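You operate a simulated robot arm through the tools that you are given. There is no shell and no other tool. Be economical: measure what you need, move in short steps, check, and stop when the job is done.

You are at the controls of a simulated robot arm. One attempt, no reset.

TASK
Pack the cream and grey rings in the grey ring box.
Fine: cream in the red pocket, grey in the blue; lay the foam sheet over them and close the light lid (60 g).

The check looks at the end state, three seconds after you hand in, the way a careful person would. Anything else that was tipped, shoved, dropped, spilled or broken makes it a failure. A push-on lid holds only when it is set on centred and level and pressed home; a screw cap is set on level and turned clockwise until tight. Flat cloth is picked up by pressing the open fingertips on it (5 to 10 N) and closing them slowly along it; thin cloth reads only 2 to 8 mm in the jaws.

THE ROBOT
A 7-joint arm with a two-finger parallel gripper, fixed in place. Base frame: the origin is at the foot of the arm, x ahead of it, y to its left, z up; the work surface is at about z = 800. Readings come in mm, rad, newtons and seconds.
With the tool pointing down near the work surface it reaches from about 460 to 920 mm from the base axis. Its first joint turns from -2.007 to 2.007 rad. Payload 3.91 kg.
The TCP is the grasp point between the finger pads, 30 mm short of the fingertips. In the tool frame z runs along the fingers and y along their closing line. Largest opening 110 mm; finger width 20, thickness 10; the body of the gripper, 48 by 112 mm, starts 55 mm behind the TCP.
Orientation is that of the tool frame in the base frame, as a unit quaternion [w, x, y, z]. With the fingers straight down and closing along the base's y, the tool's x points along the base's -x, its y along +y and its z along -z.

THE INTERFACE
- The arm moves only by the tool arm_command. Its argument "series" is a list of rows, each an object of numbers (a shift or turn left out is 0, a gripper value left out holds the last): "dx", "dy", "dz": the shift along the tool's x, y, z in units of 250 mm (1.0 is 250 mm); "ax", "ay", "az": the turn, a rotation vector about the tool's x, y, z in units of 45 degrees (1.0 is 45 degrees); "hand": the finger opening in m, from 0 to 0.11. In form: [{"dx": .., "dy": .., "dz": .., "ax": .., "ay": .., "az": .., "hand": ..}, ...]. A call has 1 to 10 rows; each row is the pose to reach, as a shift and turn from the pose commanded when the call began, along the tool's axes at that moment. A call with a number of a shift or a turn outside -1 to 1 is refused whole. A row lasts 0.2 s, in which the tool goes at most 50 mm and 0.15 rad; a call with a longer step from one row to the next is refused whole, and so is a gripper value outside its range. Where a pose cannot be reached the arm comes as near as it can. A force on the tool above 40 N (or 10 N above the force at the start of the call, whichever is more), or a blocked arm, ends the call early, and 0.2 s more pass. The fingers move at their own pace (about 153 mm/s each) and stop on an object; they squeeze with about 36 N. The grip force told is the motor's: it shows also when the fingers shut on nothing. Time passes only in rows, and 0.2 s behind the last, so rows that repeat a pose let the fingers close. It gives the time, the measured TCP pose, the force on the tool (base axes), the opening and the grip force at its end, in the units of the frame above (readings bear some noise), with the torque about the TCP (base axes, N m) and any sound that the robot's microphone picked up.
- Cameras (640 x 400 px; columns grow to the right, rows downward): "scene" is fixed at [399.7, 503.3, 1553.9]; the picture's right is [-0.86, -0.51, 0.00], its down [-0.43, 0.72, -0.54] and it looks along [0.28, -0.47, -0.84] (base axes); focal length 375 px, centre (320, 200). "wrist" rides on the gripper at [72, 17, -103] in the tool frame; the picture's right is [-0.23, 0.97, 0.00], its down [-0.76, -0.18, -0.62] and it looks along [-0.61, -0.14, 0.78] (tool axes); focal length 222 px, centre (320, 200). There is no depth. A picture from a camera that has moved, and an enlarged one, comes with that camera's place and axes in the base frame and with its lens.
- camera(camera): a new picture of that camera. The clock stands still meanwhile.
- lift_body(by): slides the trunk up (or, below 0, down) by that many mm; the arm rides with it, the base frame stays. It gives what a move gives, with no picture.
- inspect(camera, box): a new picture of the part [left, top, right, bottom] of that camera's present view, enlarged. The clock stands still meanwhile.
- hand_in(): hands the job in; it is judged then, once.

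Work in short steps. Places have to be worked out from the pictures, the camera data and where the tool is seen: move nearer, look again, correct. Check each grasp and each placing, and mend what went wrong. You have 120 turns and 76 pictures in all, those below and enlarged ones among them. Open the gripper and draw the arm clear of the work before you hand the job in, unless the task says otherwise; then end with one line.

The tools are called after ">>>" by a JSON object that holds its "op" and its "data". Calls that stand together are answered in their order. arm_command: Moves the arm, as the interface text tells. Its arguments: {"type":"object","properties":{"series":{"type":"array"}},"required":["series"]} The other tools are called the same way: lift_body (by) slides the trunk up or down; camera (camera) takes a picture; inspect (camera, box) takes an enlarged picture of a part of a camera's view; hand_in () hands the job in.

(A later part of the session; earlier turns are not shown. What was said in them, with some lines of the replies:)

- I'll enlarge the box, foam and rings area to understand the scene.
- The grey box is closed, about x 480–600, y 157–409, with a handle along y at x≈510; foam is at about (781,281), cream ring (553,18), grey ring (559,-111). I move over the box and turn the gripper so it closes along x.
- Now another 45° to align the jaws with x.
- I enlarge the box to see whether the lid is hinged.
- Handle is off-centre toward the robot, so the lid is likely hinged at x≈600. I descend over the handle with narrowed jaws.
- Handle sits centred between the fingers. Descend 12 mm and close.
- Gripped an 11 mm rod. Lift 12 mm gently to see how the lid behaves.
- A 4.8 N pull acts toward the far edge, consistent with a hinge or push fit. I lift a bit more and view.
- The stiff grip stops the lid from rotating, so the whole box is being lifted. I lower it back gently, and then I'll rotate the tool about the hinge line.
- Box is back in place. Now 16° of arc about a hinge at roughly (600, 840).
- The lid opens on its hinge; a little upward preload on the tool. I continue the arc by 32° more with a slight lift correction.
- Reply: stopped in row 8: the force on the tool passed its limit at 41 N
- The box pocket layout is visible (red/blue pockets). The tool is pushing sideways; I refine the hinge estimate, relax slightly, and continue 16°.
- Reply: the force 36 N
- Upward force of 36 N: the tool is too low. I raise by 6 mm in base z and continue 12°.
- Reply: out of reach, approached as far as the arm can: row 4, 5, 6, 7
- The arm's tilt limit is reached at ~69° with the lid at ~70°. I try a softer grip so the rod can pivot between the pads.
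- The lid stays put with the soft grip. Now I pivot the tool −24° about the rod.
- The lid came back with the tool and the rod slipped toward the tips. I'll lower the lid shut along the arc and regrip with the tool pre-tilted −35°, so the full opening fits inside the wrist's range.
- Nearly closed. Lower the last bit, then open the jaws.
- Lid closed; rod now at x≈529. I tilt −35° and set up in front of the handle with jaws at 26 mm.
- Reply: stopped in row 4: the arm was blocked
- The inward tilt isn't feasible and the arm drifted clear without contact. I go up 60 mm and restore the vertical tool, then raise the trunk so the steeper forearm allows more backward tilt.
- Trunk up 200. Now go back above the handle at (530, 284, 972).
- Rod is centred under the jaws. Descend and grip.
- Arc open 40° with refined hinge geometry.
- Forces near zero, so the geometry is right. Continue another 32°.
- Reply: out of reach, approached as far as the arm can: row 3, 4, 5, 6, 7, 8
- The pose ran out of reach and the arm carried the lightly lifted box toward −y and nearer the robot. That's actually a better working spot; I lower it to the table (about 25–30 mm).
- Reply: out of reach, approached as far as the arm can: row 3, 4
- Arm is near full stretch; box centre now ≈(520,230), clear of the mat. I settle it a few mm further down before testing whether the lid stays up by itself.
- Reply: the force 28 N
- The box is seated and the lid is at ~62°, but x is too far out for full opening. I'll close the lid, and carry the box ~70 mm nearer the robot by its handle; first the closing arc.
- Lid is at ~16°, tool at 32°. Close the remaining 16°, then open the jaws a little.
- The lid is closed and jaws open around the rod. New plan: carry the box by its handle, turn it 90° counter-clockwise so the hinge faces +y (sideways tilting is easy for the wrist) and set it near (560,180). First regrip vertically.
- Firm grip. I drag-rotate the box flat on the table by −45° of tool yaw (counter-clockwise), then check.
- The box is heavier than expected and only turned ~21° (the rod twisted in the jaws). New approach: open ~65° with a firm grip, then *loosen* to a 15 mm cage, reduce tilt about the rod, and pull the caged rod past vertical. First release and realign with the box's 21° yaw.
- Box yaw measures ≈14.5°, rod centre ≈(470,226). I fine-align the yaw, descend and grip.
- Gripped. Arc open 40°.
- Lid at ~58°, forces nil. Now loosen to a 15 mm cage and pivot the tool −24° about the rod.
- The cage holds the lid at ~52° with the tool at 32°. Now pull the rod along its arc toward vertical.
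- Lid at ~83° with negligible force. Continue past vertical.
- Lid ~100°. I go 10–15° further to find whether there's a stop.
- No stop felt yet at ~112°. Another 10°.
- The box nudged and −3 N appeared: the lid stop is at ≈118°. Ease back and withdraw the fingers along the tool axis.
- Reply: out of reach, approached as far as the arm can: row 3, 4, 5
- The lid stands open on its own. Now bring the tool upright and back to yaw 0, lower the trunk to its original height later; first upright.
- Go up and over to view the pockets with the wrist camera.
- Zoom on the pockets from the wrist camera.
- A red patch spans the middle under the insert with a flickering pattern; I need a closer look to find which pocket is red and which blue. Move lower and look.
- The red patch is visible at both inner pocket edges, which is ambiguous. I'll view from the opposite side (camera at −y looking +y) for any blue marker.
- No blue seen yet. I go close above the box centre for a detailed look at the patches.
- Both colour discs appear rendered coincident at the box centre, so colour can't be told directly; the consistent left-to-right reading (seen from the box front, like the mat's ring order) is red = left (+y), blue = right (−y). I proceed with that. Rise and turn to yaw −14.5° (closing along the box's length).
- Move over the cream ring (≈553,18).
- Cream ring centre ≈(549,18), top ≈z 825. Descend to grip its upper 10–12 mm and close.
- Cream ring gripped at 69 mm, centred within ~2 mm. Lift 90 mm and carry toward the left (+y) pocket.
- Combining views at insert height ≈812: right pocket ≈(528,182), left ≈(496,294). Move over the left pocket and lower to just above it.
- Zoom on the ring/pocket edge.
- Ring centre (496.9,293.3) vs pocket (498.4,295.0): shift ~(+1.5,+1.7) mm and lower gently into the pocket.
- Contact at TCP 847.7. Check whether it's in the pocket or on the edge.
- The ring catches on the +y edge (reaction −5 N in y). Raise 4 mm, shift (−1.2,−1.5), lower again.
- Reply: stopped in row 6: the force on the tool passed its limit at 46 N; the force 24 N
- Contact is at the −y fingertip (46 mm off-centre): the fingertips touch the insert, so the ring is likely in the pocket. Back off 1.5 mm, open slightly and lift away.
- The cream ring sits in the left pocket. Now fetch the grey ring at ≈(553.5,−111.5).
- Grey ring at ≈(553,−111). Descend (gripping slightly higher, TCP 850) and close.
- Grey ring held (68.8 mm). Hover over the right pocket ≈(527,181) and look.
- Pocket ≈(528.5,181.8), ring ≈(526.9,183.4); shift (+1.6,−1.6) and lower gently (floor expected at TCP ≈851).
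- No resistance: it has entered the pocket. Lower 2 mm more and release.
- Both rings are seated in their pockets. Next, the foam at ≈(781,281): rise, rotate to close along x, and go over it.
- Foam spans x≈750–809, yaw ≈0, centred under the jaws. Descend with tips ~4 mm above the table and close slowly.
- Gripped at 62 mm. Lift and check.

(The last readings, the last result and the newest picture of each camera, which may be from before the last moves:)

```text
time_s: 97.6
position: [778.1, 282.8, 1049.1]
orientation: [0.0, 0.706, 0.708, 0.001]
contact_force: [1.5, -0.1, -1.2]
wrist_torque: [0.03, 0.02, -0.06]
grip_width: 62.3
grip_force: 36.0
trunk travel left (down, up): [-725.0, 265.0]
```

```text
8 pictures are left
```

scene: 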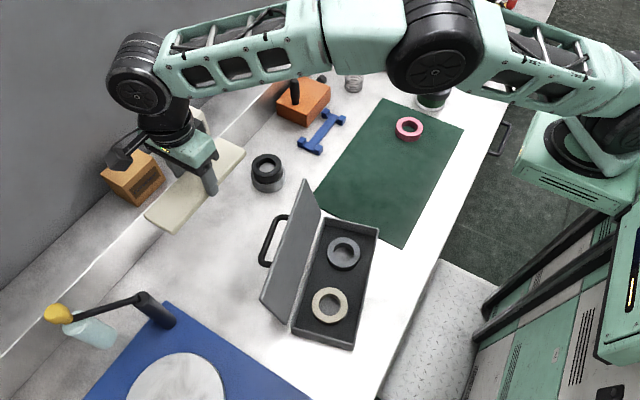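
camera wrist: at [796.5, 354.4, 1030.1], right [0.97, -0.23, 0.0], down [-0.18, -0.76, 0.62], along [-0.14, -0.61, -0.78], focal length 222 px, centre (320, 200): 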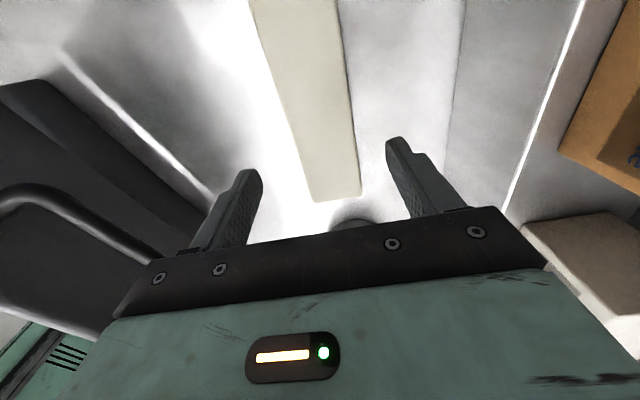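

Foam is held flat and stiff. Carry it over the open lid to above the box centre (513,237), turned 14.3°.

>>> {"op": "arm_command", "data": {"series": [{"dx": -0.03, "dy": -0.158, "az": -0.053}, {"dx": -0.06, "dy": -0.317, "az": -0.106}, {"dx": -0.09, "dy": -0.475, "az": -0.159}, {"dx": -0.12, "dy": -0.633, "az": -0.212}, {"dx": -0.15, "dy": -0.792, "az": -0.265}, {"dx": -0.183, "dy": -0.95, "az": -0.318}]}}

>>> {"op": "arm_command", "data": {"series": [{"dx": 0.027, "dy": -0.108}, {"dx": 0.027, "dy": -0.108, "dz": 0.16}, {"dx": 0.027, "dy": -0.108, "dz": 0.32}, {"dx": 0.027, "dy": -0.108, "dz": 0.46}, {"dx": 0.027, "dy": -0.108, "dz": 0.56}, {"dx": 0.027, "dy": -0.108, "dz": 0.62}]}}

>>> {"op": "camera", "data": {"camera": "wrist"}}

```text
time_s: 99.0
position: [541.9, 235.3, 1046.6]
orientation: [0.001, 0.612, 0.791, 0.001]
contact_force: [0.2, -0.3, -0.8]
wrist_torque: [0.0, 0.06, -0.02]
grip_width: 62.0
grip_force: 35.9
trunk travel left (down, up): [-725.0, 265.0]
```

```text
time_s: 100.4
position: [514.4, 236.3, 891.5]
orientation: [0.0, 0.613, 0.79, 0.001]
contact_force: [0.1, -1.1, -0.1]
wrist_torque: [0.02, -0.03, 0.02]
grip_width: 62.2
grip_force: 35.9
trunk travel left (down, up): [-725.0, 265.0]
```

```text
7 pictures are left
camera wrist: at [513.0, 310.0, 995.2], right [1.0, 0.02, 0.0], down [0.02, -0.78, 0.62], along [0.02, -0.62, -0.78], focal length 222 px, centre (320, 200)
```

wrist: 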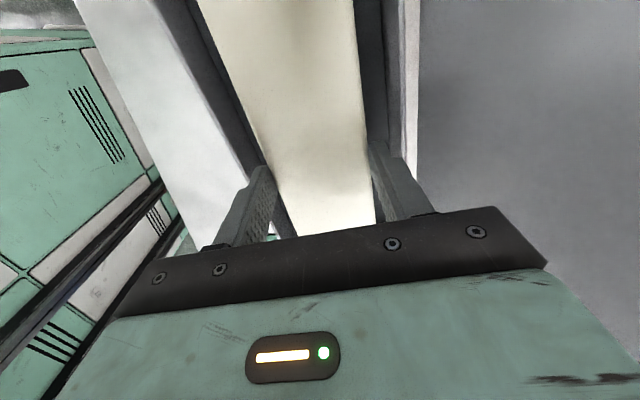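

Foam is aligned within the box walls. Lower until light contact (≈TCP 861) and release.

>>> {"op": "arm_command", "data": {"series": [{"dz": 0.05}, {"dz": 0.09}, {"dz": 0.11}, {"dz": 0.12}, {"dz": 0.126}]}}

```text
time_s: 101.6
position: [514.9, 235.4, 862.8]
orientation: [0.001, 0.612, 0.791, 0.002]
contact_force: [-2.0, -3.6, 25.5]
wrist_torque: [-0.34, 0.59, 0.14]
grip_width: 62.5
grip_force: 36.0
trunk travel left (down, up): [-725.0, 265.0]
```

Contact with the rings at the expected height. Ease up 1.5 mm, open and lift away.

>>> {"op": "arm_command", "data": {"series": [{"dz": -0.012}, {"dz": -0.012, "hand": 0.072}, {"dz": -0.012, "hand": 0.072}, {"dz": -0.06}, {"dz": -0.18}, {"dz": -0.34}, {"dz": -0.5}]}}

>>> {"op": "inspect", "data": {"camera": "scene", "box": [240, 170, 400, 360]}}

```text
time_s: 103.2
position: [515.2, 235.1, 985.7]
orientation: [0.001, 0.612, 0.791, 0.0]
contact_force: [-0.1, -0.1, 0.2]
wrist_torque: [-0.02, 0.02, 0.03]
grip_width: 72.2
grip_force: 0.0
trunk travel left (down, up): [-725.0, 265.0]
```

```text
2.11 times, centred on (320, 265) of scene
camera zoom: at [399.7, 503.3, 1553.9], right [-0.86, -0.51, 0.0], down [-0.43, 0.72, -0.54], along [0.28, -0.47, -0.84], focal length 788 px, centre (320, 63)
```

zoom: 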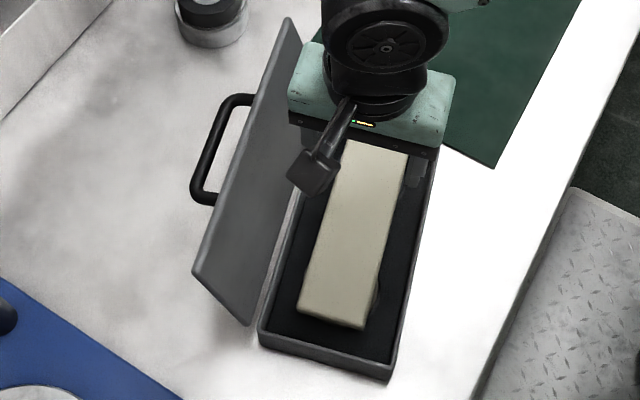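

Foam lies over both rings inside the box. Now re-hook the handle: rise, move behind the lid and tilt 32° as before, jaws at 22 mm.

>>> {"op": "arm_command", "data": {"series": [{"dz": -0.12, "hand": 0.022}, {"dz": -0.24}, {"dx": 0.008, "dy": 0.178, "dz": -0.24}, {"dx": 0.016, "dy": 0.357, "dz": -0.24, "ax": 0.14}, {"dx": 0.025, "dy": 0.535, "dz": -0.24, "ax": 0.28}, {"dx": 0.033, "dy": 0.714, "dz": -0.24, "ax": 0.42}, {"dx": 0.033, "dy": 0.714, "dz": -0.2, "ax": 0.57}, {"dx": 0.033, "dy": 0.714, "dz": -0.12, "ax": 0.711}, {"dx": 0.033, "dy": 0.714, "dz": -0.06, "ax": 0.711}]}}

>>> {"op": "inspect", "data": {"camera": "scene", "box": [240, 170, 400, 360]}}

```text
time_s: 105.2
position: [686.0, 288.3, 1000.6]
orientation: [-0.168, 0.589, 0.76, -0.217]
contact_force: [0.1, -0.6, 0.1]
wrist_torque: [-0.02, 0.02, -0.04]
grip_width: 22.0
grip_force: 0.0
trunk travel left (down, up): [-725.0, 265.0]
```

```text
2.11 times, centred on (320, 265) of scene
camera zoom: at [399.7, 503.3, 1553.9], right [-0.86, -0.51, 0.0], down [-0.43, 0.72, -0.54], along [0.28, -0.47, -0.84], focal length 788 px, centre (320, 63)
```

zoom: 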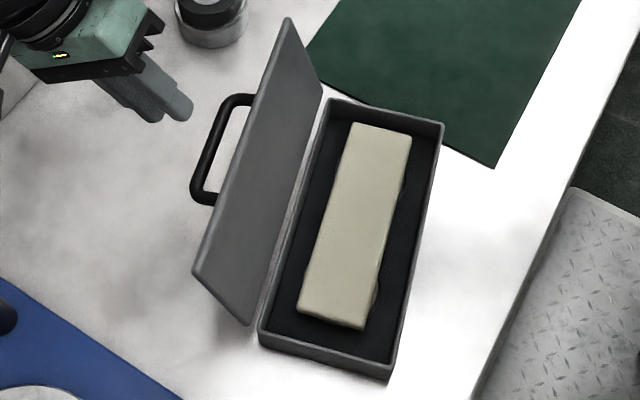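

Aligned. Advance along the tool axis to just short of the rod and check.

>>> {"op": "arm_command", "data": {"series": [{"dx": -0.006, "dy": 0.019}, {"dx": -0.006, "dy": 0.019, "dz": 0.13}, {"dx": -0.006, "dy": 0.019, "dz": 0.24}]}}

>>> {"op": "inspect", "data": {"camera": "wrist", "box": [200, 40, 440, 230]}}

```text
time_s: 106.0
position: [659.9, 280.5, 947.1]
orientation: [-0.169, 0.589, 0.76, -0.218]
contact_force: [-1.9, -0.1, 2.7]
wrist_torque: [-0.02, 0.1, -0.05]
grip_width: 24.1
grip_force: 2.3
trunk travel left (down, up): [-725.0, 265.0]
```

```text
2.11 times, centred on (320, 135) of wrist
camera zoom: at [707.7, 367.7, 1026.1], right [0.86, -0.01, -0.51], down [0.36, -0.69, 0.62], along [-0.36, -0.72, -0.59], focal length 468 px, centre (320, 337)
```

zoom: 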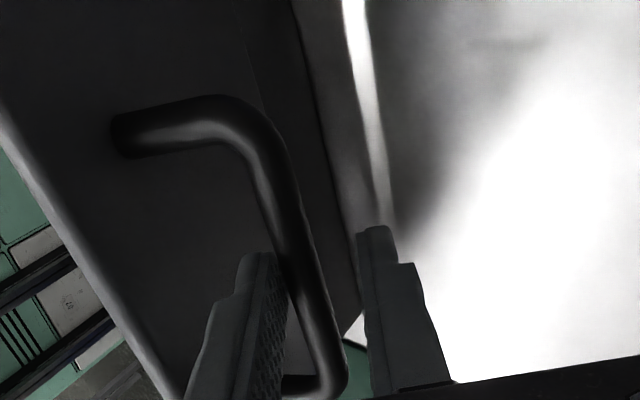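

Rod is between the fingers, close to the inner one. Shift −4 mm in tool y, and advance ~14 mm more.

>>> {"op": "arm_command", "data": {"series": [{"dy": -0.016}, {"dy": -0.016, "dz": 0.03}, {"dy": -0.016, "dz": 0.056, "hand": 0.016}]}}

```text
time_s: 106.8
position: [649.1, 277.6, 937.5]
orientation: [-0.167, 0.589, 0.761, -0.217]
contact_force: [-0.7, -0.1, 0.5]
wrist_torque: [0.02, -0.01, 0.02]
grip_width: 16.3
grip_force: 1.0
trunk travel left (down, up): [-725.0, 265.0]
```

The rod is caged (16 mm, 1 N). Retrace the arc to bring the lid back past vertical to ~52°.

>>> {"op": "arm_command", "data": {"series": [{"dy": -0.02, "dz": 0.014}, {"dy": -0.042, "dz": 0.024}, {"dy": -0.078, "dz": 0.018}, {"dy": -0.114, "dz": 0.012}, {"dy": -0.18, "dz": 0.024}, {"dy": -0.247, "dz": 0.043}, {"dy": -0.295, "dz": 0.067}, {"dy": -0.344, "dz": 0.097}, {"dy": -0.382, "dz": 0.127}, {"dy": -0.418, "dz": 0.16}]}}

>>> {"op": "inspect", "data": {"camera": "scene", "box": [240, 170, 400, 360]}}

```text
time_s: 109.0
position: [543.0, 248.7, 958.6]
orientation: [-0.168, 0.589, 0.76, -0.217]
contact_force: [0.3, 0.9, 1.3]
wrist_torque: [0.01, 0.01, -0.02]
grip_width: 16.5
grip_force: 0.6
trunk travel left (down, up): [-725.0, 265.0]
```

```text
2.11 times, centred on (320, 265) of scene
camera zoom: at [399.7, 503.3, 1553.9], right [-0.86, -0.51, 0.0], down [-0.43, 0.72, -0.54], along [0.28, -0.47, -0.84], focal length 788 px, centre (320, 63)
```

zoom: 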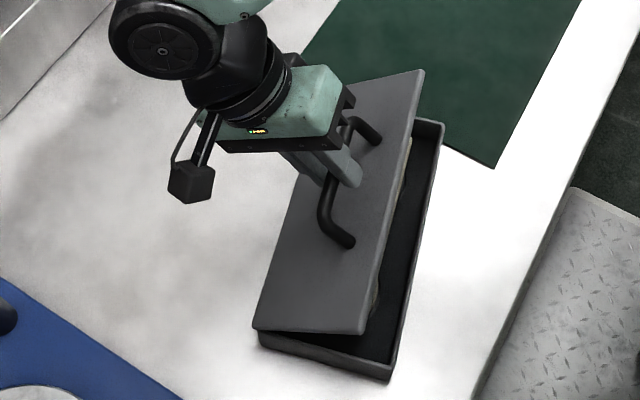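

Lid at ~50°, still caged. Lower it along the arc while bringing the tool upright.

>>> {"op": "arm_command", "data": {"series": [{"dy": -0.022, "dz": 0.031, "ax": -0.089}, {"dy": -0.044, "dz": 0.062, "ax": -0.178}, {"dy": -0.061, "dz": 0.096, "ax": -0.267}, {"dy": -0.078, "dz": 0.13, "ax": -0.356}, {"dy": -0.089, "dz": 0.166, "ax": -0.444}, {"dy": -0.099, "dz": 0.202, "ax": -0.533}, {"dy": -0.104, "dz": 0.24, "ax": -0.622}, {"dy": -0.108, "dz": 0.277, "ax": -0.711}, {"dy": -0.104, "dz": 0.302, "ax": -0.711}, {"dy": -0.1, "dz": 0.326, "ax": -0.711}]}}

>>> {"op": "inspect", "data": {"camera": "scene", "box": [240, 170, 400, 360]}}

```text
time_s: 111.2
position: [480.4, 233.8, 904.6]
orientation: [0.001, 0.613, 0.79, 0.001]
contact_force: [2.6, 1.8, 0.9]
wrist_torque: [0.0, 0.01, 0.03]
grip_width: 17.2
grip_force: 1.6
trunk travel left (down, up): [-725.0, 265.0]
```

```text
2.11 times, centred on (320, 265) of scene
camera zoom: at [399.7, 503.3, 1553.9], right [-0.86, -0.51, 0.0], down [-0.43, 0.72, -0.54], along [0.28, -0.47, -0.84], focal length 788 px, centre (320, 63)
```

zoom: 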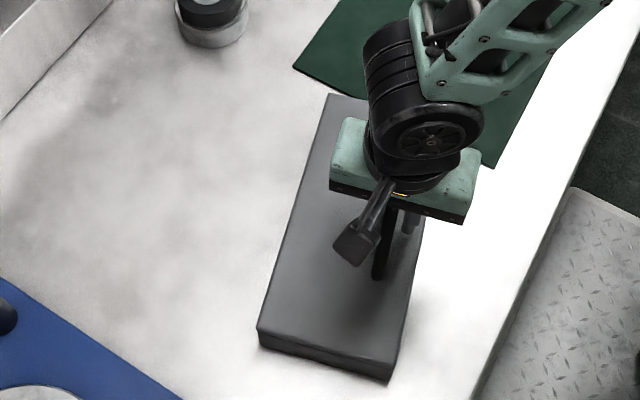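

Lid appears shut. Open, rise clear of the rod, close the fingers and press lightly on the handle to confirm it is home.

>>> {"op": "arm_command", "data": {"series": [{"hand": 0.035}, {"dz": -0.06, "hand": 0.035}, {"dz": -0.14, "hand": 0.035}, {"dz": -0.14, "hand": 0.0}, {"dz": -0.14, "hand": 0.0}, {"dz": -0.06}, {"dz": -0.04}]}}

>>> {"op": "arm_command", "data": {"series": [{"dz": 0.008}, {"dz": 0.014}, {"dz": 0.02}, {"dz": 0.024}]}}

```text
time_s: 112.6
position: [481.8, 238.0, 932.1]
orientation: [-0.001, 0.612, 0.791, 0.01]
contact_force: [-7.4, -6.7, 36.8]
wrist_torque: [0.09, 0.18, 0.09]
grip_width: 0.0
grip_force: 36.3
trunk travel left (down, up): [-725.0, 265.0]
stopped in row 7: the force on the tool passed its limit at 210 N (the readings are from after the stop); the commanded pose is now the measured one
```

```text
time_s: 112.9
position: [483.2, 236.8, 930.0]
orientation: [-0.001, 0.612, 0.791, 0.011]
contact_force: [-8.0, -11.0, 34.5]
wrist_torque: [-0.3, 0.11, -0.05]
grip_width: 0.0
grip_force: 36.5
trunk travel left (down, up): [-725.0, 265.0]
stopped in row 1: the force on the tool passed its limit at 52 N (the readings are from after the stop); the commanded pose is now the measured one
```

Unexpected contact 20 mm above the closed-handle height: the lid may still be ajar. Back up and look.

>>> {"op": "arm_command", "data": {"series": [{"dz": -0.1}, {"dz": -0.28}, {"dz": -0.46}, {"dz": -0.64}, {"dz": -0.8}, {"dz": -0.9}]}}

>>> {"op": "inspect", "data": {"camera": "scene", "box": [280, 200, 380, 360]}}

```text
time_s: 114.3
position: [481.8, 234.6, 1154.6]
orientation: [-0.001, 0.613, 0.79, 0.01]
contact_force: [-0.1, -0.4, 0.3]
wrist_torque: [-0.01, 0.0, -0.02]
grip_width: 0.0
grip_force: 36.2
trunk travel left (down, up): [-725.0, 265.0]
```

```text
2.50 times, centred on (330, 280) of scene
camera zoom: at [399.7, 503.3, 1553.9], right [-0.86, -0.51, 0.0], down [-0.43, 0.72, -0.54], along [0.28, -0.47, -0.84], focal length 936 px, centre (295, 0)
```

zoom: 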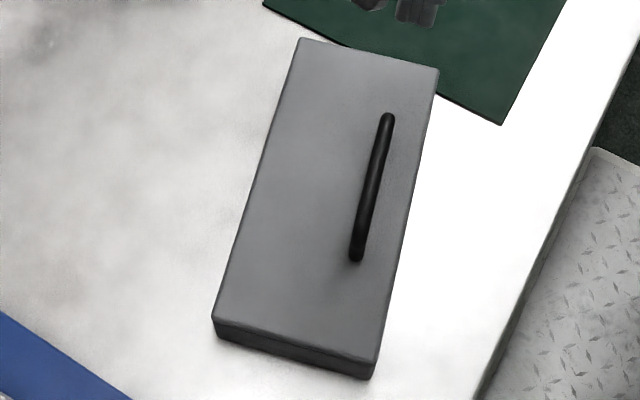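

Geometry of the lid corners fits a closed lid (rectangle at rim height); the handle is simply taller than I assumed. One high-zoom check of the seam.

>>> {"op": "inspect", "data": {"camera": "scene", "box": [290, 290, 380, 360]}}

```text
5.71 times, centred on (335, 325) of scene
camera zoom: at [399.7, 503.3, 1553.9], right [-0.86, -0.51, 0.0], down [-0.43, 0.72, -0.54], along [0.28, -0.47, -0.84], focal length 2140 px, centre (234, -514)
```

zoom: 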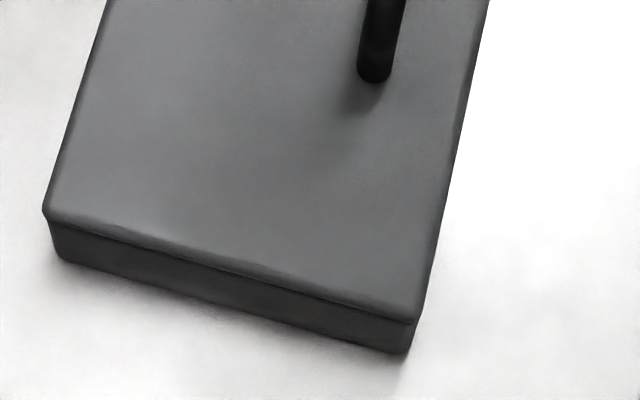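

Seam is uniform: the lid is shut. The arm is 250 mm clear; I open the gripper.

>>> {"op": "arm_command", "data": {"series": [{"dz": -0.05, "hand": 0.08}, {"dz": -0.1, "hand": 0.08}, {"dz": -0.1, "hand": 0.08}]}}

>>> {"op": "hand_in", "data": {}}

```text
time_s: 115.1
position: [481.4, 233.7, 1179.8]
orientation: [-0.001, 0.613, 0.79, 0.01]
contact_force: [-0.7, 0.4, -0.5]
wrist_torque: [-0.01, 0.0, 0.02]
grip_width: 80.3
grip_force: 0.2
trunk travel left (down, up): [-725.0, 265.0]
```

```text
The job is handed in.
```

I packed both rings, laid the foam over them, closed the lid and handed the job in, but I had to guess which pocket was red and which was blue. The cream ring is in the left (+y) pocket and the grey ring in the right one. The only colour I could see was a red patch under the middle of the box, at the inner edge of both pockets. While opening the lid I also slid and turned the box, so it now sits about 50 mm from its starting place and turned about 14°. When I pressed the handle to check the lid was shut, the force spiked to 210 N; the lid looked closed and undamaged in the last pictures.
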